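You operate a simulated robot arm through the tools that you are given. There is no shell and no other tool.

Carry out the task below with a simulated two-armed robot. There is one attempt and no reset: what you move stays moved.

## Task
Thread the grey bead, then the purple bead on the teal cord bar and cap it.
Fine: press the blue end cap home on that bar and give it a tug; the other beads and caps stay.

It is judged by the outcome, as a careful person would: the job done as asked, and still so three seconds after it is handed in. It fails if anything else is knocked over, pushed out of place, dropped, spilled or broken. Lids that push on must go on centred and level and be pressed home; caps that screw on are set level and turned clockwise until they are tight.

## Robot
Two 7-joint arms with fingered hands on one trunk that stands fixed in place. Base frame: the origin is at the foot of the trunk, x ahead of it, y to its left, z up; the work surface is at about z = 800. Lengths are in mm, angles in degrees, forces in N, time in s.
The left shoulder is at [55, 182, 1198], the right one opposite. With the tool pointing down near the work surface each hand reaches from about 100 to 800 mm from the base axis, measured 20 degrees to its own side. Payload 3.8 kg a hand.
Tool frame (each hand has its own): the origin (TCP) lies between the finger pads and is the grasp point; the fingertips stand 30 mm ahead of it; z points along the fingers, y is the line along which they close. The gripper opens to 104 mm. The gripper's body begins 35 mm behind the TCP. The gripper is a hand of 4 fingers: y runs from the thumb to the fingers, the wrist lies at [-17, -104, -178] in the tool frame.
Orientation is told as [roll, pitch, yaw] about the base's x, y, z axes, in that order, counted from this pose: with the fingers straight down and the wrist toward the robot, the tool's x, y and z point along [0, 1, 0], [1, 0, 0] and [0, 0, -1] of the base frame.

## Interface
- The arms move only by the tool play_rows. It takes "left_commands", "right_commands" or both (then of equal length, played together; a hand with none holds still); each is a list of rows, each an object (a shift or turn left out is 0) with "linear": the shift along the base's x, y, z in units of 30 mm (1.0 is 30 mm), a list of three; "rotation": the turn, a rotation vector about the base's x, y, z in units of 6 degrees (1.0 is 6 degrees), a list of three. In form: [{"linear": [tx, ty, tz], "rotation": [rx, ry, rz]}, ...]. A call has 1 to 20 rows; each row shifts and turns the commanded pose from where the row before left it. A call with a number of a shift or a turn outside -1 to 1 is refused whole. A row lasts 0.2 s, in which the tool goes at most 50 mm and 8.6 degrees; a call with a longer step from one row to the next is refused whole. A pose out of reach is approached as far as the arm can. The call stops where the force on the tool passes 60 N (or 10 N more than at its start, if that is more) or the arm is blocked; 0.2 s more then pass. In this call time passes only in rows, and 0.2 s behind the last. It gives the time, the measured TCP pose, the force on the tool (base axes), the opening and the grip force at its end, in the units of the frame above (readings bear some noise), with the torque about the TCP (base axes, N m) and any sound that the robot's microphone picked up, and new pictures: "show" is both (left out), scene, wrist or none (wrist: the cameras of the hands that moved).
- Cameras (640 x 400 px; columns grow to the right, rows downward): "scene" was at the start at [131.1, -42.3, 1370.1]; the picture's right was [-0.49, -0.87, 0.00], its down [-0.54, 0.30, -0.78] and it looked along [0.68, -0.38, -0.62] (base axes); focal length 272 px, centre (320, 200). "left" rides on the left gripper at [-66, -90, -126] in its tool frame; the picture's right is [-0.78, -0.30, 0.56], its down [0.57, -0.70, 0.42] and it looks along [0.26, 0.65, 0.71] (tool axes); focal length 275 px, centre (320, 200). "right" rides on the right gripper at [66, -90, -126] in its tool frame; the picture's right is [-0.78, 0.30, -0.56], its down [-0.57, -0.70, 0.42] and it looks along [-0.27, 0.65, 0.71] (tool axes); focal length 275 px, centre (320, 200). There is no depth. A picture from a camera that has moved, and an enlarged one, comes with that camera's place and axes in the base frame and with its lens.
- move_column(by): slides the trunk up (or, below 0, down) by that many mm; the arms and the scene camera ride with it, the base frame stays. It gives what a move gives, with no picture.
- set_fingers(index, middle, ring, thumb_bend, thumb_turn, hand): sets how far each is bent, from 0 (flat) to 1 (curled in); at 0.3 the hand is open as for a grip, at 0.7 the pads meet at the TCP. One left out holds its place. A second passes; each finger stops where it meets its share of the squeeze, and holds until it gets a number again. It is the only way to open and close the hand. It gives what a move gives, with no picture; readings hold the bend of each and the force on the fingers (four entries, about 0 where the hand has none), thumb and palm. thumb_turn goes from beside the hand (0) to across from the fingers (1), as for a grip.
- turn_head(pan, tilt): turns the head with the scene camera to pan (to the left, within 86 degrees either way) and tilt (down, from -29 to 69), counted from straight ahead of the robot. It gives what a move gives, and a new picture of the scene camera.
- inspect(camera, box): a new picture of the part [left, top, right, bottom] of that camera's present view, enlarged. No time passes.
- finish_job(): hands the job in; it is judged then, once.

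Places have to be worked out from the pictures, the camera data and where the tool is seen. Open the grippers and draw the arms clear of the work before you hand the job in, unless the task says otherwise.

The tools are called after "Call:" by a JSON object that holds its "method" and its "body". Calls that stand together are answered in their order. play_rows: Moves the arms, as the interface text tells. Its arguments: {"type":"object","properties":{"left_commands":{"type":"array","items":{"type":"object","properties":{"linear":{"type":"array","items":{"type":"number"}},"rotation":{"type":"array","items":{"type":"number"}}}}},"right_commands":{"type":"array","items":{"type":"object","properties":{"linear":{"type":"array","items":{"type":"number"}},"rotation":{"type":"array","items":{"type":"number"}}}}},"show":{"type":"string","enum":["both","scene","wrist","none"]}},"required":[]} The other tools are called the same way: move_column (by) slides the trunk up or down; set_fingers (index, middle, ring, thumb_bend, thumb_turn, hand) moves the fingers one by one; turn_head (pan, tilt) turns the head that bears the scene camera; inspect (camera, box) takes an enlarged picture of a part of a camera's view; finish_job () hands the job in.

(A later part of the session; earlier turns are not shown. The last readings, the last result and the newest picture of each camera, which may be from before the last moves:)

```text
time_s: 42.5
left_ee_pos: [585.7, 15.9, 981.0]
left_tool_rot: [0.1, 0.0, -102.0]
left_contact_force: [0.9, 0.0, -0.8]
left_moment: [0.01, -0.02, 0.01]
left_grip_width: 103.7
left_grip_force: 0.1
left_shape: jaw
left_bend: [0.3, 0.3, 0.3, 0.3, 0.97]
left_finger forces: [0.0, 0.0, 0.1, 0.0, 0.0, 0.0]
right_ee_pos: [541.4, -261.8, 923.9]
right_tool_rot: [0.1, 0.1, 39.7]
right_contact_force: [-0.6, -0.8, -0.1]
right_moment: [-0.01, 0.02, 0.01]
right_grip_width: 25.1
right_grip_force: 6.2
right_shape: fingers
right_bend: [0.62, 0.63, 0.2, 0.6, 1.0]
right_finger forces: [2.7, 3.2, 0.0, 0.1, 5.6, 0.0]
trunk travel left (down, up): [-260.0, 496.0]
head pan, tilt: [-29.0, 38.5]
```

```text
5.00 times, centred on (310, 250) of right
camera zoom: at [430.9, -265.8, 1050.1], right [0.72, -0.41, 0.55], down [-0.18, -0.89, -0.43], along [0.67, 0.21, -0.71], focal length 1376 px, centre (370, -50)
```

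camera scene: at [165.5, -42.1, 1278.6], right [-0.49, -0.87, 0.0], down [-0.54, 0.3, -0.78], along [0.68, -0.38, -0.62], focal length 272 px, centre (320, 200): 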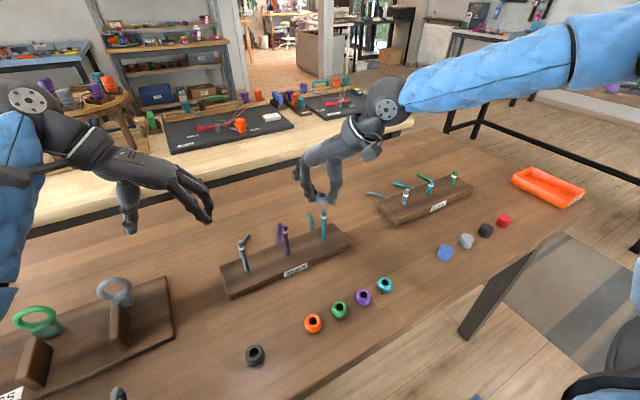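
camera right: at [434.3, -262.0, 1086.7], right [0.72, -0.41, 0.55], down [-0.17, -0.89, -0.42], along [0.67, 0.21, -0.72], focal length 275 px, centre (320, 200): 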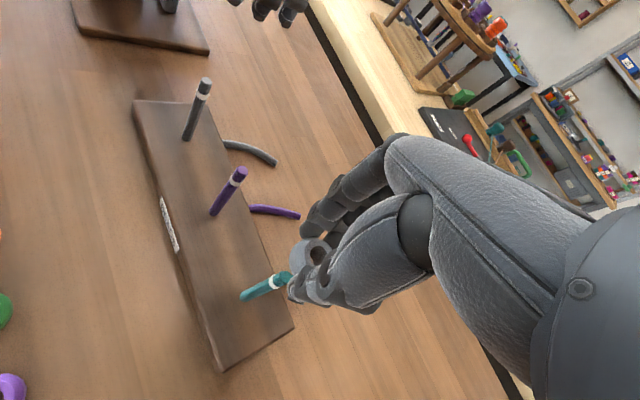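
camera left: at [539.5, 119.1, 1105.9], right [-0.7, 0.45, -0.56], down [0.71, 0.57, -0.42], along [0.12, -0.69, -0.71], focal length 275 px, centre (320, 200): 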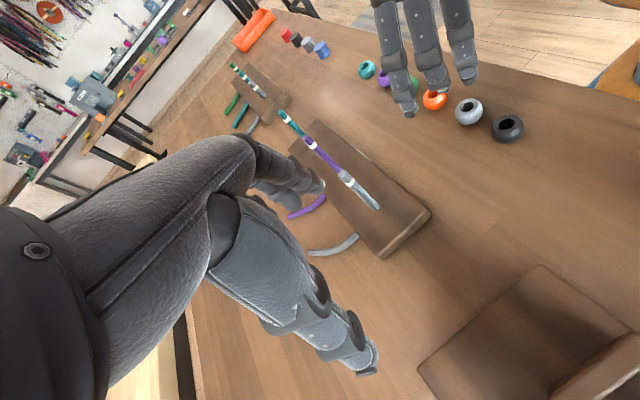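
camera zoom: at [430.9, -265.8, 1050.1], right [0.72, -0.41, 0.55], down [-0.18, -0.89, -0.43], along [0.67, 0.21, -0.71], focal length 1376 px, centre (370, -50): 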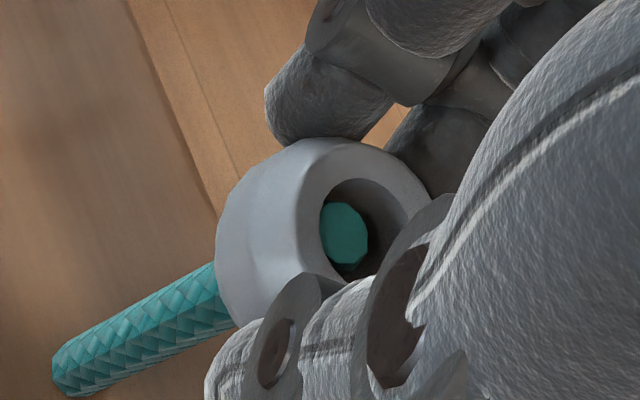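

The teal bar top is clearly visible inside the grey bead's hole: it is threaded. I lower another ~26 mm so the bead is well down the bar.

Call:
{"method": "play_rows", "body": {"right_commands": [{"linear": [-0.02, 0.03, -0.17]}, {"linear": [0, 0, -0.17]}, {"linear": [0, 0, -0.17]}, {"linear": [0, 0, -0.17]}, {"linear": [0, 0, -0.17]}, {"linear": [0, 0, 0]}], "show": "none"}}

Call:
{"method": "inspect", "body": {"camera": "scene", "box": [290, 180, 370, 240]}}

Call:
{"method": "inspect", "body": {"camera": "left", "box": [240, 60, 360, 160]}}

```text
time_s: 43.9
left_ee_pos: [585.5, 15.3, 980.7]
left_tool_rot: [0.0, 0.0, -102.0]
left_contact_force: [-0.2, 0.6, 0.7]
left_moment: [0.01, 0.0, 0.01]
left_grip_width: 103.9
left_grip_force: 0.1
left_shape: jaw
left_bend: [0.3, 0.3, 0.3, 0.3, 0.97]
left_finger forces: [0.1, 0.0, 0.0, 0.1, 0.1, 0.0]
right_ee_pos: [541.3, -258.9, 898.8]
right_tool_rot: [0.2, 0.1, 39.7]
right_contact_force: [0.6, -0.2, -1.1]
right_moment: [-0.02, 0.01, 0.01]
right_grip_width: 25.1
right_grip_force: 5.8
right_shape: fingers
right_bend: [0.62, 0.63, 0.2, 0.6, 1.0]
right_finger forces: [2.7, 3.1, 0.1, 0.0, 5.5, 0.0]
trunk travel left (down, up): [-260.0, 496.0]
head pan, tilt: [-29.0, 38.5]
```

```text
6.67 times, centred on (330, 210) of scene
camera zoom: at [165.6, -42.3, 1278.5], right [-0.49, -0.87, 0.0], down [-0.54, 0.3, -0.78], along [0.68, -0.38, -0.62], focal length 1812 px, centre (253, 133)
```

zoom: 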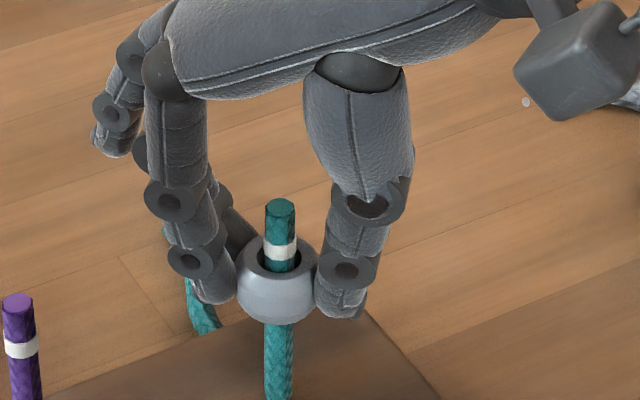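

```text
4.00 times, centred on (300, 110) of left
camera zoom: at [539.6, 119.1, 1106.2], right [-0.7, 0.45, -0.56], down [0.71, 0.57, -0.42], along [0.12, -0.69, -0.71], focal length 1101 px, centre (400, 560)
```

zoom: 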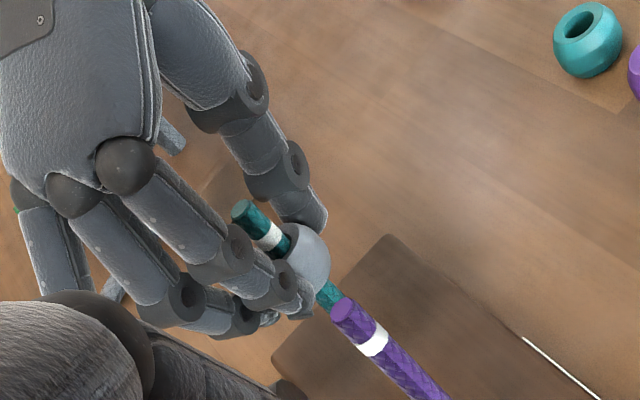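

The bead is neatly around the bar with clear space above. I lower 13 mm more and then open the tripod so it slides down.

Call:
{"method": "play_rows", "body": {"right_commands": [{"linear": [0, -0.02, -0.15]}, {"linear": [0, 0, -0.15]}, {"linear": [0, 0, -0.13]}, {"linear": [0, 0, 0]}], "show": "none"}}

Call:
{"method": "set_fingers", "body": {"hand": "right", "index": 0.52, "middle": 0.52, "thumb_bend": 0.52}}

Call:
{"method": "inspect", "body": {"camera": "scene", "box": [290, 180, 370, 240]}}

Call:
{"method": "inspect", "body": {"camera": "left", "box": [240, 60, 360, 160]}}

```text
time_s: 44.9
left_ee_pos: [585.4, 16.6, 979.2]
left_tool_rot: [0.1, 0.1, -102.0]
left_contact_force: [-0.8, 0.3, -0.7]
left_moment: [0.01, 0.03, -0.02]
left_grip_width: 103.6
left_grip_force: 0.1
left_shape: jaw
left_bend: [0.3, 0.3, 0.3, 0.3, 0.97]
left_finger forces: [0.0, 0.0, 0.0, 0.1, 0.1, 0.1]
right_ee_pos: [540.1, -260.1, 886.9]
right_tool_rot: [0.1, 0.1, 39.7]
right_contact_force: [-0.5, 0.0, 0.2]
right_moment: [0.0, 0.02, -0.01]
right_grip_width: 25.2
right_grip_force: 5.7
right_shape: fingers
right_bend: [0.62, 0.63, 0.2, 0.6, 1.0]
right_finger forces: [2.6, 3.1, 0.0, 0.0, 5.6, 0.0]
trunk travel left (down, up): [-260.0, 496.0]
head pan, tilt: [-29.0, 38.5]
```

```text
time_s: 45.9
left_ee_pos: [585.1, 16.0, 979.6]
left_tool_rot: [0.0, 0.1, -102.0]
left_contact_force: [0.1, -0.7, -0.2]
left_moment: [0.01, -0.01, 0.0]
left_grip_width: 103.7
left_grip_force: 0.1
left_shape: jaw
left_bend: [0.3, 0.3, 0.3, 0.3, 0.97]
left_finger forces: [0.0, 0.1, 0.0, 0.0, 0.1, 0.1]
right_ee_pos: [539.7, -259.6, 885.6]
right_tool_rot: [0.2, 0.1, 39.7]
right_contact_force: [0.3, 0.3, 0.1]
right_moment: [-0.01, -0.01, -0.05]
right_grip_width: 47.9
right_grip_force: 0.0
right_shape: fingers
right_bend: [0.52, 0.52, 0.2, 0.52, 1.0]
right_finger forces: [0.1, 0.1, 0.0, 0.0, 0.0, 0.0]
trunk travel left (down, up): [-260.0, 496.0]
head pan, tilt: [-29.0, 38.5]
```

```text
6.67 times, centred on (330, 210) of scene
camera zoom: at [165.6, -42.3, 1278.5], right [-0.49, -0.87, 0.0], down [-0.54, 0.3, -0.78], along [0.68, -0.38, -0.62], focal length 1812 px, centre (253, 133)
```

zoom: 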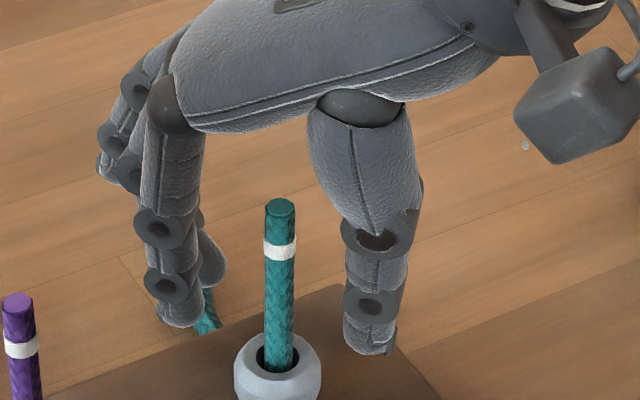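

```text
4.00 times, centred on (300, 110) of left
camera zoom: at [539.6, 119.1, 1106.2], right [-0.7, 0.45, -0.56], down [0.71, 0.57, -0.42], along [0.12, -0.69, -0.71], focal length 1101 px, centre (400, 560)
```

zoom: 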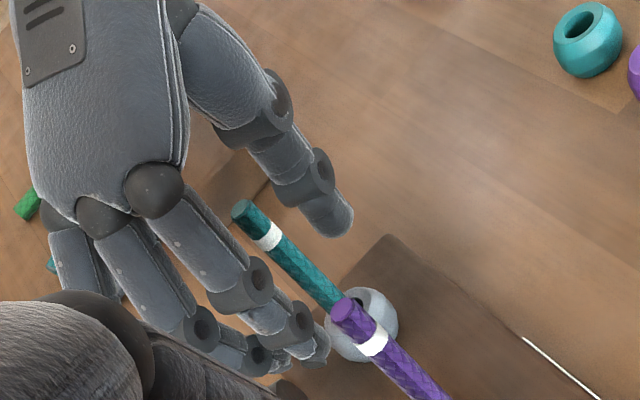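

The grey bead has slid down onto the stand around the teal bar. I raise the hand straight up off the bar and take a precise look at the purple bead.

Call:
{"method": "play_rows", "body": {"right_commands": [{"linear": [0, 0, 0.5]}, {"linear": [0, 0, 0.7]}, {"linear": [0, 0, 0.8]}, {"linear": [0, 0, 0.8]}, {"linear": [0, 0, 0]}], "show": "none"}}

Call:
{"method": "inspect", "body": {"camera": "scene", "box": [310, 260, 420, 340]}}

Call:
{"method": "inspect", "body": {"camera": "left", "box": [340, 40, 460, 130]}}

Call:
{"method": "inspect", "body": {"camera": "scene", "box": [290, 180, 370, 260]}}

```text
time_s: 47.0
left_ee_pos: [586.2, 15.4, 979.4]
left_tool_rot: [0.0, 0.0, -102.0]
left_contact_force: [-0.7, 0.4, -0.2]
left_moment: [0.03, -0.02, -0.02]
left_grip_width: 103.8
left_grip_force: 0.0
left_shape: jaw
left_bend: [0.3, 0.3, 0.3, 0.3, 0.97]
left_finger forces: [0.0, 0.1, 0.0, 0.0, 0.0, 0.1]
right_ee_pos: [540.6, -259.4, 970.4]
right_tool_rot: [0.3, 0.1, 39.7]
right_contact_force: [1.3, 0.6, -1.1]
right_moment: [0.01, -0.02, 0.01]
right_grip_width: 48.2
right_grip_force: 0.1
right_shape: fingers
right_bend: [0.52, 0.52, 0.2, 0.52, 1.0]
right_finger forces: [0.0, 0.0, 0.0, 0.1, 0.0, 0.0]
trunk travel left (down, up): [-260.0, 496.0]
head pan, tilt: [-29.0, 38.5]
```

```text
5.00 times, centred on (365, 300) of scene
camera zoom: at [165.7, -42.3, 1278.5], right [-0.49, -0.87, 0.0], down [-0.54, 0.3, -0.78], along [0.68, -0.38, -0.62], focal length 1359 px, centre (95, -300)
```

zoom: 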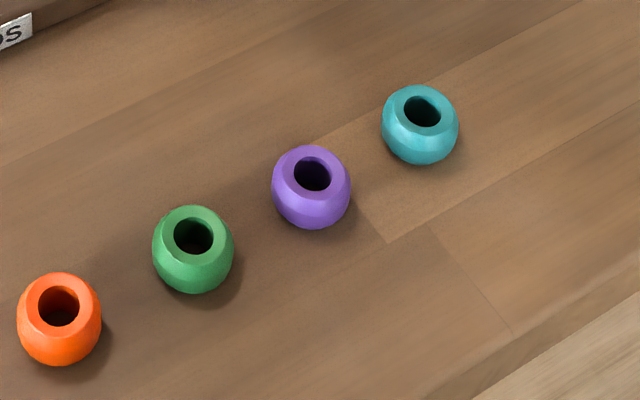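

```text
4.44 times, centred on (400, 85) of left
camera zoom: at [539.8, 119.1, 1106.1], right [-0.7, 0.45, -0.56], down [0.71, 0.57, -0.42], along [0.12, -0.69, -0.71], focal length 1224 px, centre (-36, 711)
```

zoom: 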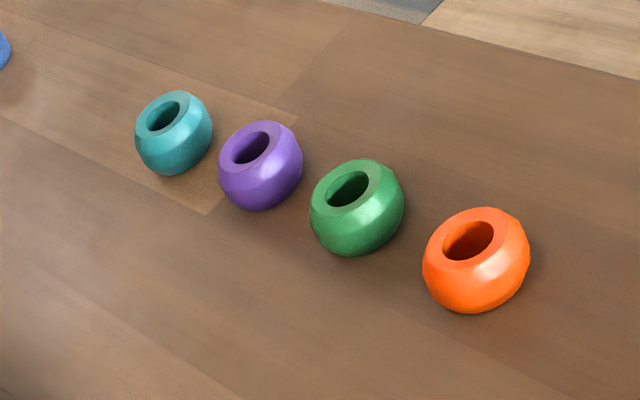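

```text
5.00 times, centred on (330, 220) of scene
camera zoom: at [165.7, -42.3, 1278.5], right [-0.49, -0.87, 0.0], down [-0.54, 0.3, -0.78], along [0.68, -0.38, -0.62], focal length 1359 px, centre (270, 100)
```

zoom: 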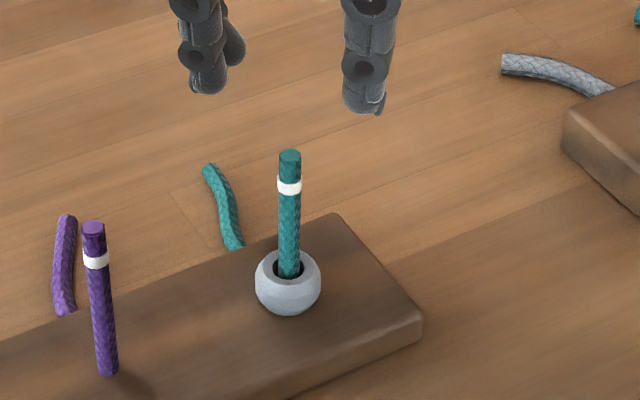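

The purple bead is at about (378,-254). I carry the open hand back over it, keeping yaw 40°, and come down to z≈880.

Call:
{"method": "play_rows", "body": {"right_commands": [{"linear": [-0.6, 0.02, 0]}, {"linear": [-0.6, 0.02, 0]}, {"linear": [-0.6, 0.02, 0]}, {"linear": [-0.6, 0.02, 0]}, {"linear": [-0.6, 0.02, -0.2]}, {"linear": [-0.6, 0.02, -0.4]}, {"linear": [-0.6, 0.02, -0.6]}, {"linear": [-0.6, 0.02, -0.6]}, {"linear": [-0.6, 0.02, -0.6]}, {"linear": [0, 0, -0.6]}, {"linear": [0, 0, 0]}], "show": "scene"}}

Call:
{"method": "set_fingers", "body": {"hand": "right", "index": 0.55, "middle": 0.55, "thumb_bend": 0.55}}

Call:
{"method": "inspect", "body": {"camera": "scene", "box": [310, 230, 430, 330]}}

Call:
{"method": "inspect", "body": {"camera": "right", "box": [200, 160, 440, 400]}}

Call:
{"method": "inspect", "body": {"camera": "left", "box": [340, 0, 480, 130]}}

```text
time_s: 49.5
left_ee_pos: [585.5, 16.7, 980.0]
left_tool_rot: [0.0, -0.1, -102.0]
left_contact_force: [-0.1, 0.2, 0.4]
left_moment: [0.03, -0.01, 0.02]
left_grip_width: 103.8
left_grip_force: 0.1
left_shape: jaw
left_bend: [0.3, 0.3, 0.3, 0.3, 0.97]
left_finger forces: [0.0, 0.0, 0.0, 0.1, 0.0, 0.0]
right_ee_pos: [383.2, -255.5, 879.7]
right_tool_rot: [0.1, -0.1, 39.7]
right_contact_force: [0.1, 0.1, 0.6]
right_moment: [-0.02, 0.04, 0.03]
right_grip_width: 47.9
right_grip_force: 0.0
right_shape: fingers
right_bend: [0.52, 0.52, 0.2, 0.52, 1.0]
right_finger forces: [0.0, 0.0, 0.1, 0.1, 0.0, 0.0]
right hand out of reach, approached as far as the arm can: row 9
trunk travel left (down, up): [-260.0, 496.0]
head pan, tilt: [-29.0, 38.5]
camera scene: at [165.4, -42.3, 1278.6], right [-0.49, -0.87, 0.0], down [-0.54, 0.3, -0.78], along [0.68, -0.38, -0.62], focal length 272 px, centre (320, 200)
```

scene: 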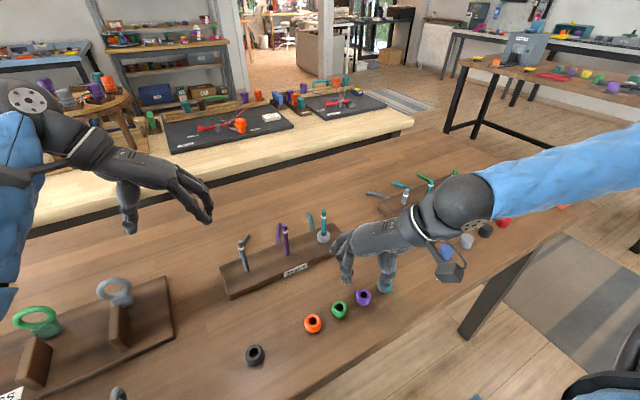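

```text
time_s: 50.5
left_ee_pos: [585.6, 16.9, 980.1]
left_tool_rot: [0.0, -0.1, -102.0]
left_contact_force: [-0.3, 0.9, 1.1]
left_moment: [0.0, -0.01, -0.02]
left_grip_width: 103.5
left_grip_force: 0.1
left_shape: jaw
left_bend: [0.3, 0.3, 0.3, 0.3, 0.97]
left_finger forces: [0.0, 0.1, 0.1, 0.0, 0.0, 0.0]
right_ee_pos: [382.7, -255.9, 881.9]
right_tool_rot: [0.1, 0.0, 39.7]
right_contact_force: [1.0, -0.7, 0.3]
right_moment: [-0.01, -0.01, 0.01]
right_grip_width: 41.3
right_grip_force: 0.0
right_shape: fingers
right_bend: [0.55, 0.55, 0.2, 0.55, 1.0]
right_finger forces: [0.0, 0.1, 0.0, 0.0, 0.1, 0.0]
trunk travel left (down, up): [-260.0, 496.0]
head pan, tilt: [-29.0, 38.5]
```

```text
4.00 times, centred on (370, 280) of scene
camera zoom: at [165.6, -42.3, 1278.5], right [-0.49, -0.87, 0.0], down [-0.54, 0.3, -0.78], along [0.68, -0.38, -0.62], focal length 1087 px, centre (120, -120)
```

zoom: 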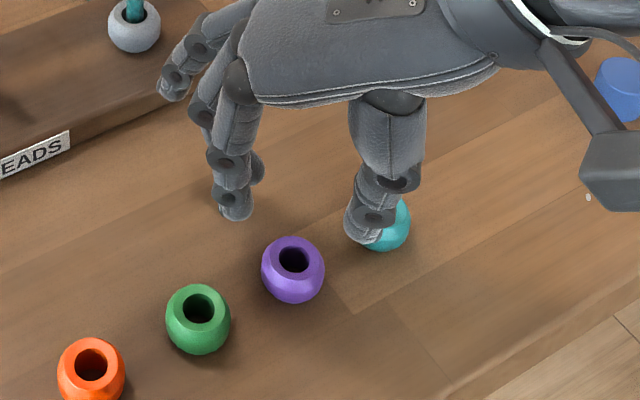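

```text
1.67 times, centred on (320, 280) of right
camera zoom: at [272.6, -262.8, 1006.6], right [0.72, -0.41, 0.56], down [-0.17, -0.89, -0.43], along [0.67, 0.21, -0.71], focal length 459 px, centre (320, 67)
```

zoom: 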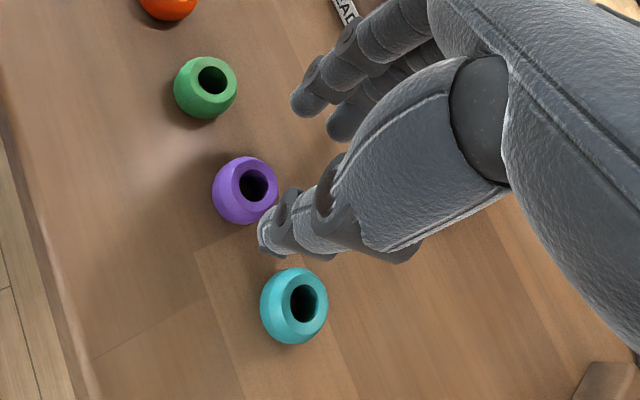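

```text
3.08 times, centred on (410, 65) of left
camera zoom: at [539.6, 119.1, 1106.2], right [-0.7, 0.45, -0.56], down [0.71, 0.57, -0.42], along [0.12, -0.69, -0.71], focal length 847 px, centre (43, 615)
```

zoom: 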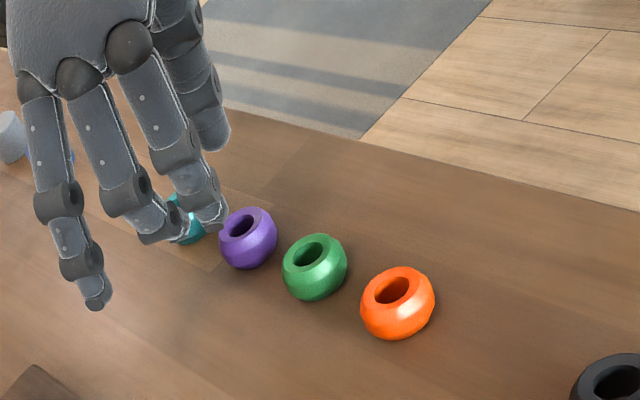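

Hand hovers at (383,-256,881). I correct by (-4.7,+2) and descend to z≈848.

Call:
{"method": "play_rows", "body": {"right_commands": [{"linear": [-0.08, 0.03, -0.3]}, {"linear": [-0.08, 0.03, -0.4]}, {"linear": [0, 0, -0.4]}, {"linear": [0, 0, 0]}], "show": "none"}}

Call:
{"method": "inspect", "body": {"camera": "scene", "box": [310, 240, 420, 330]}}

Call:
{"method": "inspect", "body": {"camera": "right", "box": [200, 160, 440, 400]}}

Call:
{"method": "inspect", "body": {"camera": "left", "box": [340, 30, 460, 130]}}

```text
time_s: 51.5
left_ee_pos: [585.9, 16.2, 980.7]
left_tool_rot: [0.0, 0.0, -102.1]
left_contact_force: [0.5, 0.4, 0.4]
left_moment: [-0.02, 0.01, 0.01]
left_grip_width: 104.0
left_grip_force: 0.2
left_shape: jaw
left_bend: [0.3, 0.3, 0.3, 0.3, 0.97]
left_finger forces: [0.0, 0.0, 0.0, 0.0, 0.0, 0.0]
right_ee_pos: [377.2, -254.9, 846.3]
right_tool_rot: [0.1, 0.0, 39.7]
right_contact_force: [-0.4, 0.4, 0.3]
right_moment: [-0.02, -0.02, -0.01]
right_grip_width: 41.4
right_grip_force: 0.0
right_shape: fingers
right_bend: [0.55, 0.55, 0.2, 0.55, 1.0]
right_finger forces: [0.0, 0.0, 0.0, 0.2, 0.1, 0.1]
trunk travel left (down, up): [-260.0, 496.0]
head pan, tilt: [-29.0, 38.5]
```

```text
4.44 times, centred on (365, 285) of scene
camera zoom: at [165.5, -42.3, 1278.6], right [-0.49, -0.87, 0.0], down [-0.54, 0.3, -0.78], along [0.68, -0.38, -0.62], focal length 1208 px, centre (120, -178)
```

zoom: 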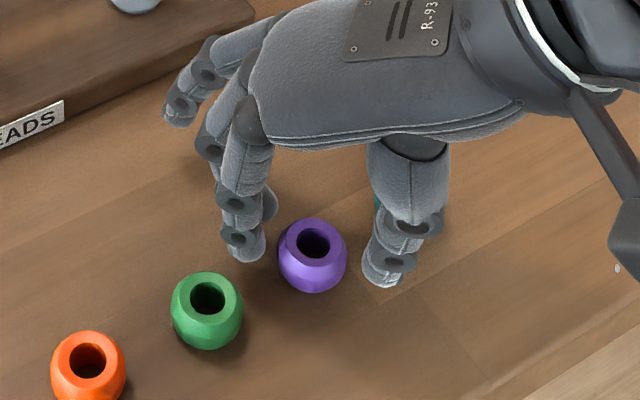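

```text
1.67 times, centred on (320, 280) of right
camera zoom: at [266.7, -260.6, 972.0], right [0.72, -0.41, 0.56], down [-0.17, -0.89, -0.43], along [0.67, 0.21, -0.71], focal length 459 px, centre (320, 67)
```

zoom: 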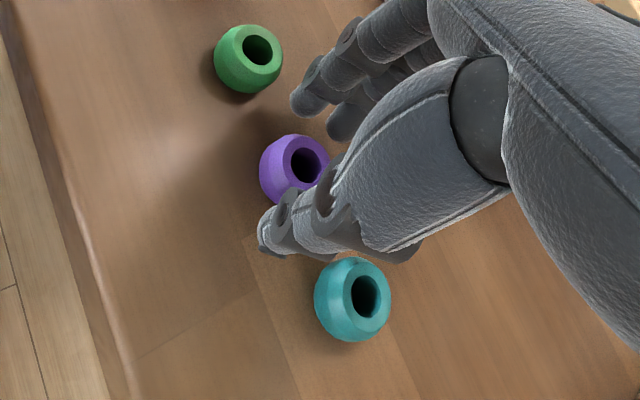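

```text
4.00 times, centred on (400, 80) of left
camera zoom: at [539.5, 119.1, 1106.2], right [-0.7, 0.45, -0.56], down [0.71, 0.57, -0.42], along [0.12, -0.69, -0.71], focal length 1101 px, centre (0, 680)
```

zoom: 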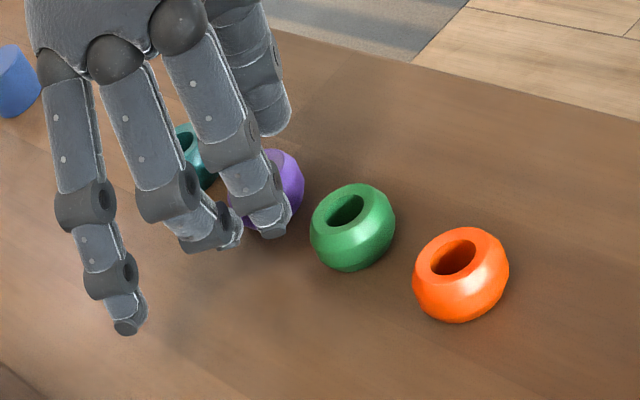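

Same geometry as with the grey bead. I descend the last ~10 mm and close gently.

Call:
{"method": "play_rows", "body": {"right_commands": [{"linear": [0, 0.02, -0.16]}, {"linear": [0, 0, -0.16]}, {"linear": [0, 0, 0]}], "show": "none"}}

Call:
{"method": "set_fingers", "body": {"hand": "right", "index": 0.62, "middle": 0.62, "thumb_bend": 0.62}}

Call:
{"method": "set_fingers", "body": {"hand": "right", "index": 0.66, "middle": 0.66, "thumb_bend": 0.66}}

Call:
{"method": "inspect", "body": {"camera": "scene", "box": [310, 240, 420, 330]}}

```text
time_s: 52.2
left_ee_pos: [585.3, 16.6, 980.4]
left_tool_rot: [-0.1, 0.0, -102.0]
left_contact_force: [0.3, -0.5, -0.1]
left_moment: [-0.03, 0.0, -0.01]
left_grip_width: 103.5
left_grip_force: 0.0
left_shape: jaw
left_bend: [0.3, 0.3, 0.3, 0.3, 0.97]
left_finger forces: [0.1, 0.0, 0.0, 0.0, 0.0, 0.0]
right_ee_pos: [378.2, -252.9, 837.2]
right_tool_rot: [0.1, -0.1, 39.7]
right_contact_force: [0.7, 0.1, -0.8]
right_moment: [0.02, 0.0, 0.0]
right_grip_width: 41.4
right_grip_force: 0.0
right_shape: fingers
right_bend: [0.55, 0.55, 0.2, 0.55, 1.0]
right_finger forces: [0.0, 0.0, 0.0, 0.1, 0.0, 0.0]
trunk travel left (down, up): [-260.0, 496.0]
head pan, tilt: [-29.0, 38.5]
```

```text
time_s: 53.2
left_ee_pos: [585.9, 17.1, 980.8]
left_tool_rot: [0.0, 0.0, -101.9]
left_contact_force: [-0.3, 0.7, 0.9]
left_moment: [-0.02, -0.01, 0.0]
left_grip_width: 103.5
left_grip_force: 0.0
left_shape: jaw
left_bend: [0.3, 0.3, 0.3, 0.3, 0.97]
left_finger forces: [0.0, 0.0, 0.1, 0.1, 0.1, 0.1]
right_ee_pos: [377.1, -253.3, 838.5]
right_tool_rot: [0.0, 0.0, 39.7]
right_contact_force: [-0.2, 0.5, 0.5]
right_moment: [0.01, 0.01, 0.04]
right_grip_width: 26.1
right_grip_force: 1.6
right_shape: fingers
right_bend: [0.61, 0.61, 0.2, 0.6, 1.0]
right_finger forces: [0.5, 1.3, 0.0, 0.0, 1.9, 0.0]
trunk travel left (down, up): [-260.0, 496.0]
head pan, tilt: [-29.0, 38.5]
```

```text
time_s: 54.2
left_ee_pos: [585.4, 15.1, 979.9]
left_tool_rot: [0.0, 0.1, -102.0]
left_contact_force: [-1.0, 0.4, -0.5]
left_moment: [0.01, 0.04, 0.05]
left_grip_width: 103.5
left_grip_force: 0.1
left_shape: jaw
left_bend: [0.3, 0.3, 0.3, 0.3, 0.97]
left_finger forces: [0.0, 0.0, 0.0, 0.0, 0.0, 0.0]
right_ee_pos: [376.2, -254.0, 837.4]
right_tool_rot: [0.1, 0.1, 39.8]
right_contact_force: [0.6, -0.7, 1.4]
right_moment: [-0.02, 0.01, 0.02]
right_grip_width: 24.7
right_grip_force: 5.6
right_shape: fingers
right_bend: [0.63, 0.62, 0.2, 0.6, 1.0]
right_finger forces: [2.2, 3.6, 0.0, 0.1, 5.6, 0.0]
trunk travel left (down, up): [-260.0, 496.0]
head pan, tilt: [-29.0, 38.5]
```

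```text
4.44 times, centred on (365, 285) of scene
camera zoom: at [165.6, -42.3, 1278.5], right [-0.49, -0.87, 0.0], down [-0.54, 0.3, -0.78], along [0.68, -0.38, -0.62], focal length 1208 px, centre (120, -178)
```

zoom: 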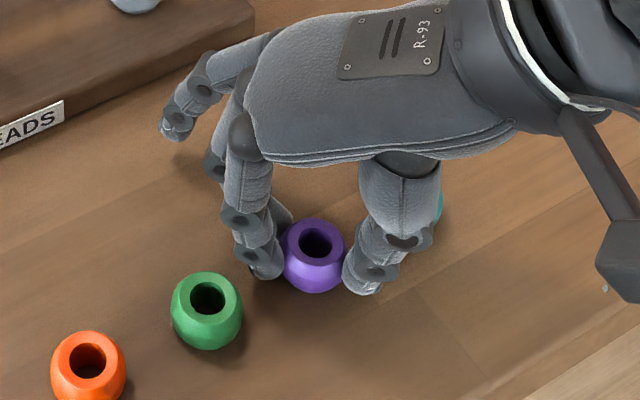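

The purple bead is gripped like the grey was (index 2.2, middle 3.6, thumb 5.6 N). I lift it ~127 mm and carry it over the teal bar.

Call:
{"method": "play_rows", "body": {"right_commands": [{"linear": [0, 0, 0.5]}, {"linear": [0, 0, 0.75]}, {"linear": [0, 0, 0.75]}, {"linear": [0, 0, 0.75]}, {"linear": [0, 0, 0.75]}, {"linear": [0, 0, 0.72]}, {"linear": [0.54, -0.02, 0]}, {"linear": [0.54, -0.02, 0]}, {"linear": [0.54, -0.02, 0]}, {"linear": [0.54, -0.02, 0]}, {"linear": [0.54, -0.02, 0]}, {"linear": [0.54, -0.02, 0]}, {"linear": [0.54, -0.02, 0]}, {"linear": [0.54, -0.02, 0]}, {"linear": [0.54, -0.02, 0]}, {"linear": [0.54, -0.02, 0]}, {"linear": [0, 0, 0]}]}}

```text
time_s: 57.9
left_ee_pos: [585.3, 16.4, 980.8]
left_tool_rot: [0.1, -0.1, -102.0]
left_contact_force: [-0.1, 0.1, -0.4]
left_moment: [-0.01, 0.0, -0.03]
left_grip_width: 103.8
left_grip_force: 0.0
left_shape: jaw
left_bend: [0.3, 0.3, 0.3, 0.3, 0.97]
left_finger forces: [0.0, 0.0, 0.0, 0.0, 0.0, 0.0]
right_ee_pos: [547.1, -260.6, 962.4]
right_tool_rot: [0.1, 0.0, 39.7]
right_contact_force: [0.2, 0.0, -0.2]
right_moment: [0.0, -0.03, -0.02]
right_grip_width: 24.3
right_grip_force: 5.6
right_shape: fingers
right_bend: [0.63, 0.63, 0.2, 0.6, 1.0]
right_finger forces: [2.2, 3.6, 0.1, 0.0, 5.5, 0.0]
right hand out of reach, approached as far as the arm can: row 2, 4
trunk travel left (down, up): [-260.0, 496.0]
head pan, tilt: [-29.0, 38.5]
camera scene: at [165.4, -42.3, 1278.6], right [-0.49, -0.87, 0.0], down [-0.54, 0.3, -0.78], along [0.68, -0.38, -0.62], focal length 272 px, centre (320, 200)
camera right: at [435.8, -266.7, 1089.1], right [0.72, -0.41, 0.55], down [-0.17, -0.89, -0.43], along [0.67, 0.21, -0.72], focal length 275 px, centre (320, 200)
```

scene: 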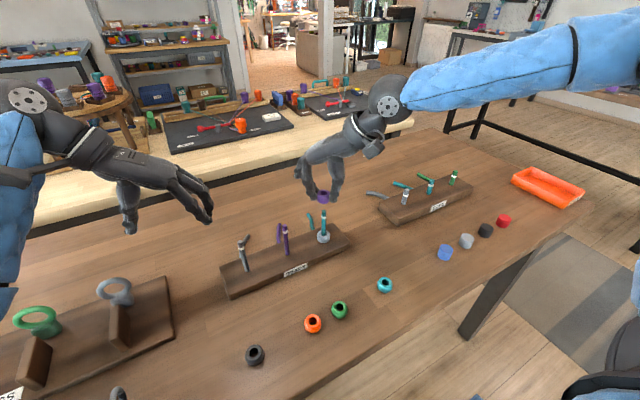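
right: 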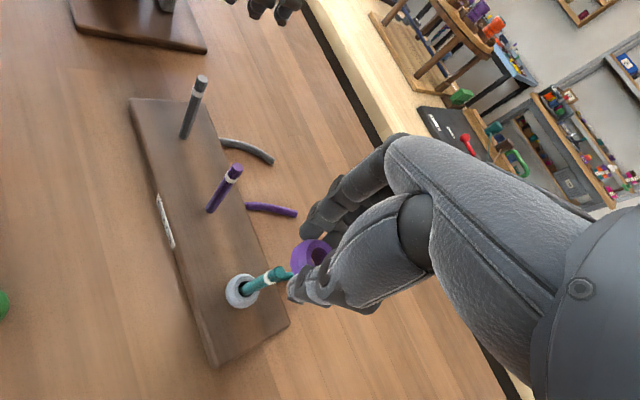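

Held and over the bar; the grey bead threaded at TCP (541,-260), so I correct x by -6.3 and y by +1, lower 12 mm and check alignment.

Call:
{"method": "play_rows", "body": {"right_commands": [{"linear": [-0.11, 0.03, -0.2]}, {"linear": [-0.1, 0, -0.2]}, {"linear": [0, 0, 0]}], "show": "none"}}

Call:
{"method": "inspect", "body": {"camera": "left", "box": [265, 75, 325, 125]}}

Call:
{"method": "inspect", "body": {"camera": "scene", "box": [305, 180, 355, 220]}}

Call:
{"method": "inspect", "body": {"camera": "right", "box": [260, 210, 360, 290]}}

```text
time_s: 58.6
left_ee_pos: [585.2, 16.5, 980.2]
left_tool_rot: [0.0, 0.0, -101.9]
left_contact_force: [-0.3, 0.0, 0.6]
left_moment: [-0.03, -0.01, 0.0]
left_grip_width: 103.7
left_grip_force: 0.1
left_shape: jaw
left_bend: [0.3, 0.3, 0.3, 0.3, 0.97]
left_finger forces: [0.0, 0.0, 0.0, 0.0, 0.1, 0.1]
right_ee_pos: [539.6, -259.7, 951.0]
right_tool_rot: [0.1, 0.1, 39.7]
right_contact_force: [0.3, 0.8, 0.3]
right_moment: [-0.03, 0.02, 0.02]
right_grip_width: 24.6
right_grip_force: 6.0
right_shape: fingers
right_bend: [0.63, 0.63, 0.2, 0.6, 1.0]
right_finger forces: [2.3, 3.6, 0.0, 0.0, 5.5, 0.0]
trunk travel left (down, up): [-260.0, 496.0]
head pan, tilt: [-29.0, 38.5]
```

```text
8.00 times, centred on (295, 100) of left
camera zoom: at [539.6, 119.1, 1106.2], right [-0.7, 0.45, -0.56], down [0.71, 0.57, -0.42], along [0.12, -0.69, -0.71], focal length 2202 px, centre (520, 1000)
```

zoom: 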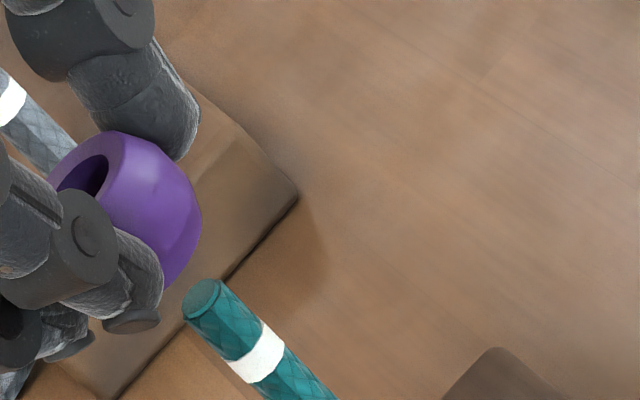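

```text
10.00 times, centred on (330, 200) of scene
camera zoom: at [165.6, -42.3, 1278.5], right [-0.49, -0.87, 0.0], down [-0.54, 0.3, -0.78], along [0.68, -0.38, -0.62], focal length 2718 px, centre (220, 200)
```

zoom: 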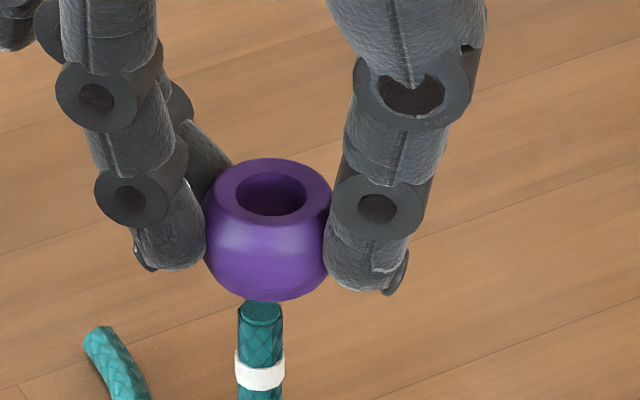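

```text
5.00 times, centred on (310, 250) of right
camera zoom: at [429.5, -266.2, 1077.2], right [0.72, -0.41, 0.55], down [-0.17, -0.89, -0.42], along [0.67, 0.21, -0.72], focal length 1376 px, centre (370, -50)
```

zoom: 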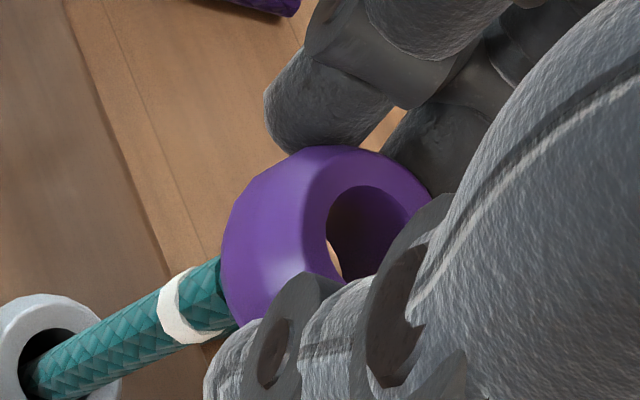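

Left view is aligned; the scene shows the bead ~1.2 mm too far right. I nudge (+0.6,+1.0) mm and lower 14 mm in small steps.

Call:
{"method": "play_rows", "body": {"right_commands": [{"linear": [0.02, 0.035, -0.05]}, {"linear": [0, 0, -0.13]}, {"linear": [0, 0, -0.13]}, {"linear": [0, 0, -0.13]}, {"linear": [0, 0, 0]}], "show": "none"}}

Call:
{"method": "inspect", "body": {"camera": "left", "box": [265, 75, 325, 125]}}

Call:
{"method": "inspect", "body": {"camera": "scene", "box": [305, 180, 355, 220]}}

```text
time_s: 59.9
left_ee_pos: [585.3, 16.6, 979.7]
left_tool_rot: [0.0, -0.1, -102.0]
left_contact_force: [-0.5, -0.6, -0.3]
left_moment: [0.01, 0.01, -0.01]
left_grip_width: 103.7
left_grip_force: 0.0
left_shape: jaw
left_bend: [0.3, 0.3, 0.3, 0.3, 0.97]
left_finger forces: [0.1, 0.1, 0.1, 0.0, 0.0, 0.0]
right_ee_pos: [538.9, -258.7, 937.7]
right_tool_rot: [0.2, 0.1, 39.7]
right_contact_force: [-0.4, 0.5, 0.3]
right_moment: [-0.02, -0.01, 0.02]
right_grip_width: 24.8
right_grip_force: 5.3
right_shape: fingers
right_bend: [0.63, 0.63, 0.2, 0.6, 1.0]
right_finger forces: [2.3, 3.6, 0.0, 0.1, 5.6, 0.0]
trunk travel left (down, up): [-260.0, 496.0]
head pan, tilt: [-29.0, 38.5]
```

```text
8.00 times, centred on (295, 100) of left
camera zoom: at [539.6, 119.1, 1106.2], right [-0.7, 0.45, -0.56], down [0.71, 0.57, -0.42], along [0.12, -0.69, -0.71], focal length 2202 px, centre (520, 1000)
```

zoom: 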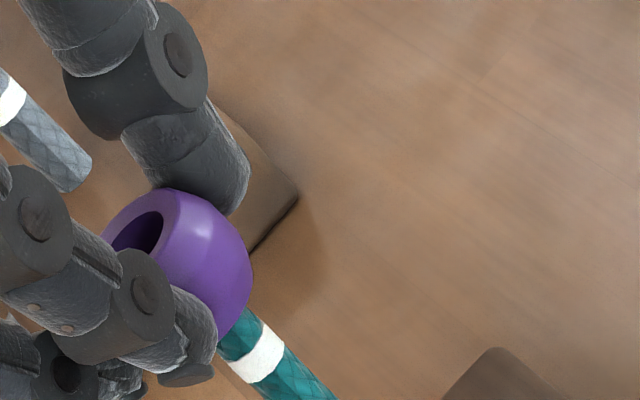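

```text
10.00 times, centred on (330, 200) of scene
camera zoom: at [165.6, -42.3, 1278.5], right [-0.49, -0.87, 0.0], down [-0.54, 0.3, -0.78], along [0.68, -0.38, -0.62], focal length 2718 px, centre (220, 200)
```

zoom: 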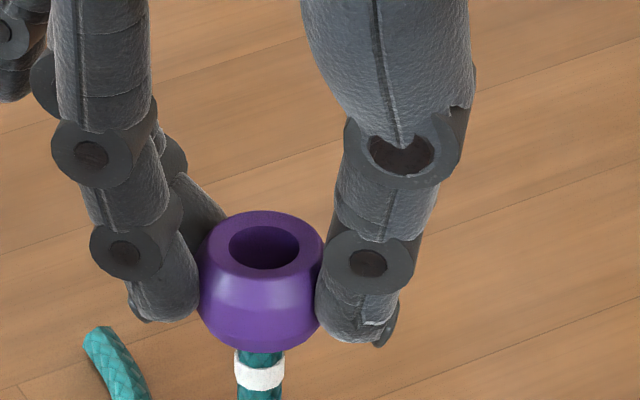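

Practically identical to the grey bead at this stage, with no contact force. I lower another 13 mm and look for the bar in the hole.

Call:
{"method": "play_rows", "body": {"right_commands": [{"linear": [0, 0, -0.1]}, {"linear": [0, 0, -0.1]}, {"linear": [0, 0, -0.12]}, {"linear": [0, 0, -0.12]}, {"linear": [0, 0, 0]}], "show": "none"}}

Call:
{"method": "inspect", "body": {"camera": "scene", "box": [305, 190, 355, 230]}}

Call:
{"method": "inspect", "body": {"camera": "right", "box": [260, 210, 360, 290]}}

```text
time_s: 61.0
left_ee_pos: [584.9, 16.2, 979.7]
left_tool_rot: [0.0, 0.0, -102.0]
left_contact_force: [-0.2, 0.0, -0.1]
left_moment: [-0.02, 0.01, 0.02]
left_grip_width: 103.7
left_grip_force: 0.1
left_shape: jaw
left_bend: [0.3, 0.3, 0.3, 0.3, 0.97]
left_finger forces: [0.1, 0.0, 0.0, 0.0, 0.1, 0.0]
right_ee_pos: [540.9, -259.3, 923.9]
right_tool_rot: [0.1, 0.1, 39.7]
right_contact_force: [0.5, -0.1, 0.2]
right_moment: [-0.03, 0.0, 0.01]
right_grip_width: 24.4
right_grip_force: 5.6
right_shape: fingers
right_bend: [0.63, 0.63, 0.2, 0.6, 1.0]
right_finger forces: [2.3, 3.7, 0.1, 0.1, 5.6, 0.0]
trunk travel left (down, up): [-260.0, 496.0]
head pan, tilt: [-29.0, 38.5]
```

```text
10.00 times, centred on (330, 210) of scene
camera zoom: at [165.6, -42.3, 1278.5], right [-0.49, -0.87, 0.0], down [-0.54, 0.3, -0.78], along [0.68, -0.38, -0.62], focal length 2718 px, centre (220, 100)
```

zoom: 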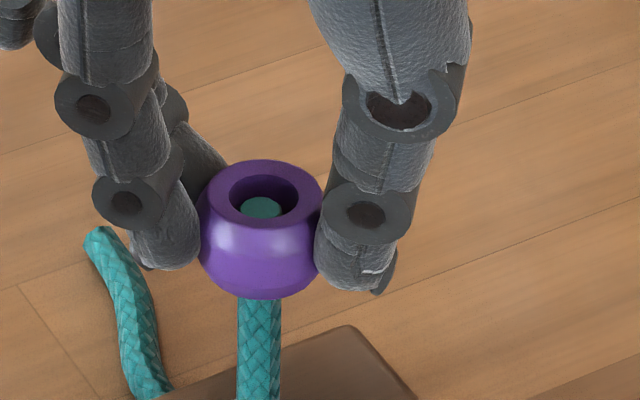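

```text
5.00 times, centred on (310, 250) of right
camera zoom: at [429.9, -265.1, 1049.9], right [0.72, -0.41, 0.56], down [-0.17, -0.89, -0.43], along [0.67, 0.21, -0.71], focal length 1376 px, centre (370, -50)
```

zoom: 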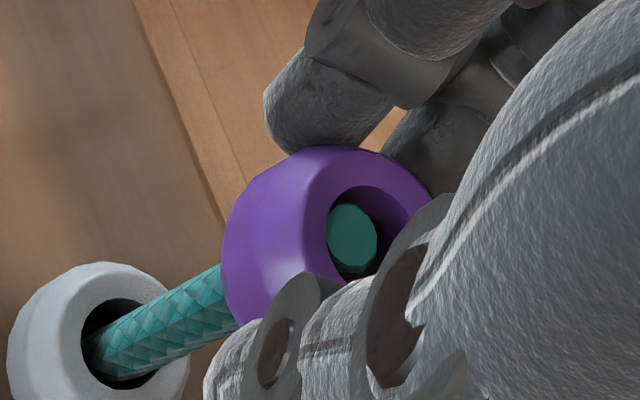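

The purple bead is on the bar too (teal tip visible in its hole). I lower it ~30 mm more, stopping above the grey bead, then open the fingers.

Call:
{"method": "play_rows", "body": {"right_commands": [{"linear": [0, 0, -0.2]}, {"linear": [0, 0, -0.2]}, {"linear": [0, 0, -0.2]}, {"linear": [0, 0, -0.2]}, {"linear": [0, 0, -0.2]}, {"linear": [0, 0, -0.1]}, {"linear": [0, 0, 0]}], "show": "none"}}

Call:
{"method": "inspect", "body": {"camera": "scene", "box": [290, 180, 370, 240]}}

Call:
{"method": "set_fingers", "body": {"hand": "right", "index": 0.52, "middle": 0.52, "thumb_bend": 0.52}}

Call:
{"method": "inspect", "body": {"camera": "scene", "box": [290, 190, 370, 250]}}

```text
time_s: 62.6
left_ee_pos: [585.8, 16.4, 979.9]
left_tool_rot: [-0.1, 0.1, -102.0]
left_contact_force: [-0.1, -0.7, 0.0]
left_moment: [0.0, 0.01, 0.02]
left_grip_width: 103.9
left_grip_force: 0.1
left_shape: jaw
left_bend: [0.3, 0.3, 0.3, 0.3, 0.97]
left_finger forces: [0.0, 0.1, 0.1, 0.0, 0.1, 0.0]
right_ee_pos: [540.0, -259.0, 890.2]
right_tool_rot: [0.1, 0.1, 39.7]
right_contact_force: [0.2, 0.5, 0.2]
right_moment: [-0.01, 0.04, 0.0]
right_grip_width: 24.2
right_grip_force: 6.5
right_shape: fingers
right_bend: [0.63, 0.63, 0.2, 0.6, 1.0]
right_finger forces: [2.3, 3.7, 0.1, 0.0, 5.6, 0.0]
trunk travel left (down, up): [-260.0, 496.0]
head pan, tilt: [-29.0, 38.5]
```

```text
6.67 times, centred on (330, 210) of scene
camera zoom: at [165.6, -42.3, 1278.5], right [-0.49, -0.87, 0.0], down [-0.54, 0.3, -0.78], along [0.68, -0.38, -0.62], focal length 1812 px, centre (253, 133)
```

zoom: 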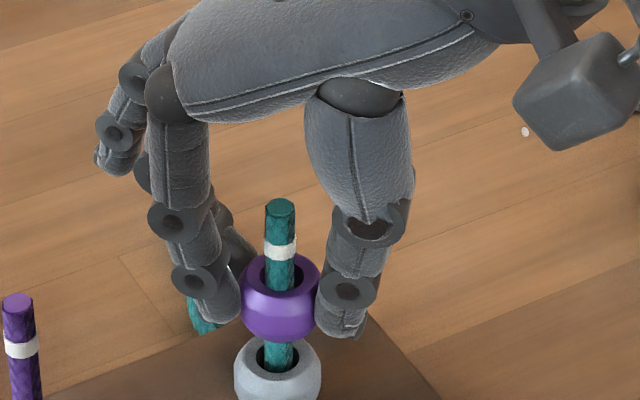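

```text
time_s: 63.6
left_ee_pos: [585.9, 17.4, 978.9]
left_tool_rot: [0.1, 0.0, -102.0]
left_contact_force: [-0.1, 0.0, 0.7]
left_moment: [0.02, 0.0, 0.02]
left_grip_width: 103.7
left_grip_force: 0.0
left_shape: jaw
left_bend: [0.3, 0.3, 0.3, 0.3, 0.97]
left_finger forces: [0.1, 0.0, 0.0, 0.0, 0.0, 0.0]
right_ee_pos: [539.5, -259.8, 890.3]
right_tool_rot: [0.1, 0.1, 39.7]
right_contact_force: [0.8, 0.2, -0.6]
right_moment: [-0.02, -0.01, 0.0]
right_grip_width: 48.1
right_grip_force: 0.1
right_shape: fingers
right_bend: [0.52, 0.52, 0.2, 0.52, 1.0]
right_finger forces: [0.1, 0.0, 0.0, 0.0, 0.0, 0.1]
trunk travel left (down, up): [-260.0, 496.0]
head pan, tilt: [-29.0, 38.5]
```

```text
6.67 times, centred on (330, 220) of scene
camera zoom: at [165.6, -42.3, 1278.5], right [-0.49, -0.87, 0.0], down [-0.54, 0.3, -0.78], along [0.68, -0.38, -0.62], focal length 1812 px, centre (253, 67)
```

zoom: 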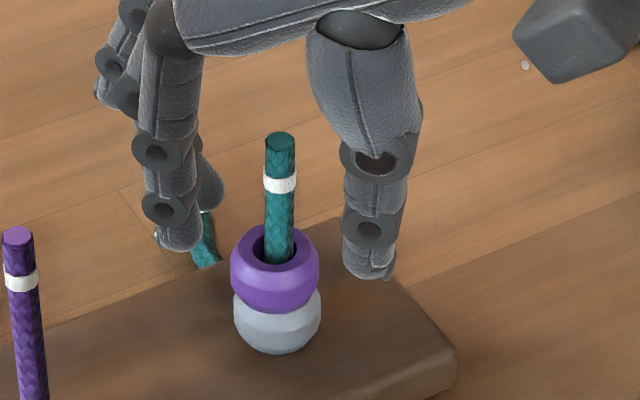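

The purple bead rests on the grey one around the teal bar. I raise the hand clear and take precise looks at the blue cap.

Call:
{"method": "play_rows", "body": {"right_commands": [{"linear": [0, 0, 0.5]}, {"linear": [0, 0, 0.7]}, {"linear": [0, 0, 0.8]}, {"linear": [0, 0, 0.8]}, {"linear": [0, 0, 0]}], "show": "none"}}

Call:
{"method": "inspect", "body": {"camera": "scene", "box": [415, 205, 525, 275]}}

Call:
{"method": "inspect", "body": {"camera": "left", "box": [260, 10, 350, 70]}}

Call:
{"method": "inspect", "body": {"camera": "scene", "box": [290, 190, 370, 250]}}

```text
time_s: 64.8
left_ee_pos: [586.3, 16.3, 980.6]
left_tool_rot: [0.0, 0.0, -102.0]
left_contact_force: [0.8, 1.1, -0.1]
left_moment: [-0.04, 0.0, -0.03]
left_grip_width: 103.6
left_grip_force: 0.1
left_shape: jaw
left_bend: [0.3, 0.3, 0.3, 0.3, 0.97]
left_finger forces: [0.0, 0.1, 0.0, 0.0, 0.0, 0.1]
right_ee_pos: [539.2, -259.3, 977.5]
right_tool_rot: [0.1, 0.0, 39.7]
right_contact_force: [0.0, -1.3, 0.2]
right_moment: [0.01, 0.02, 0.0]
right_grip_width: 47.7
right_grip_force: 0.1
right_shape: fingers
right_bend: [0.52, 0.52, 0.2, 0.52, 1.0]
right_finger forces: [0.1, 0.0, 0.0, 0.0, 0.0, 0.0]
trunk travel left (down, up): [-260.0, 496.0]
head pan, tilt: [-29.0, 38.5]
```

```text
5.71 times, centred on (470, 240) of scene
camera zoom: at [165.8, -42.3, 1278.5], right [-0.49, -0.87, 0.0], down [-0.54, 0.3, -0.78], along [0.68, -0.38, -0.62], focal length 1553 px, centre (-537, -29)
```

zoom: 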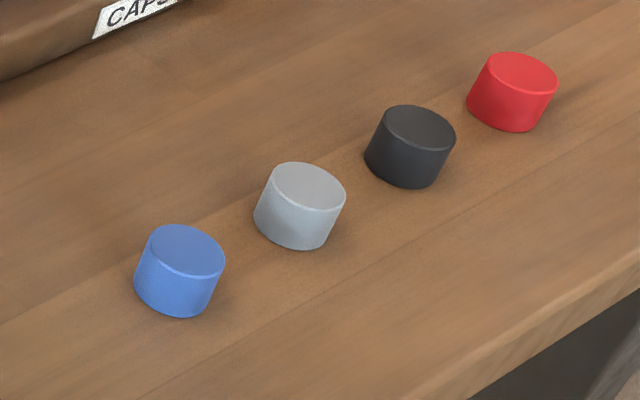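

```text
6.67 times, centred on (305, 40) of left
camera zoom: at [539.8, 119.1, 1106.1], right [-0.7, 0.45, -0.56], down [0.71, 0.57, -0.42], along [0.12, -0.69, -0.71], focal length 1835 px, centre (420, 1267)
```

zoom: 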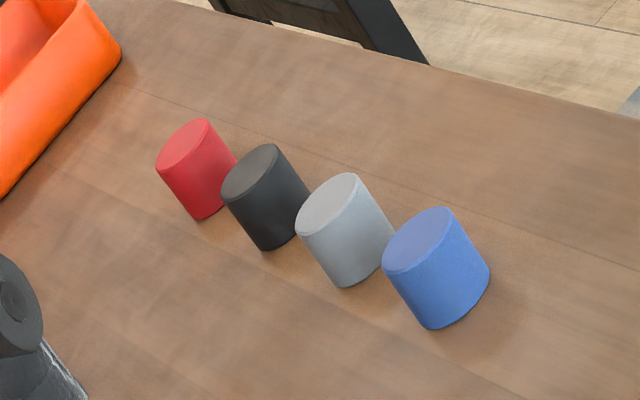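

```text
6.67 times, centred on (330, 220) of scene
camera zoom: at [165.8, -42.3, 1278.5], right [-0.49, -0.87, 0.0], down [-0.54, 0.3, -0.78], along [0.68, -0.38, -0.62], focal length 1812 px, centre (253, 67)
```

zoom: 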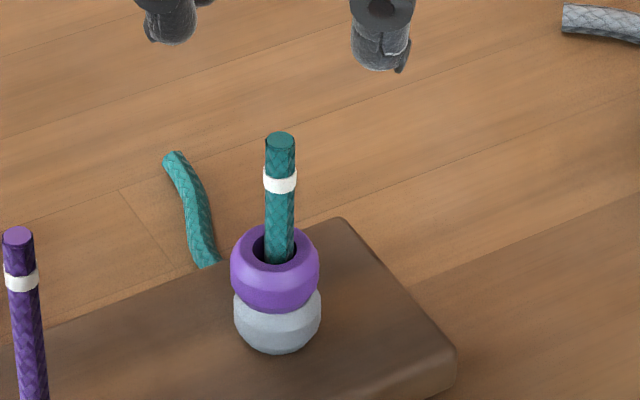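

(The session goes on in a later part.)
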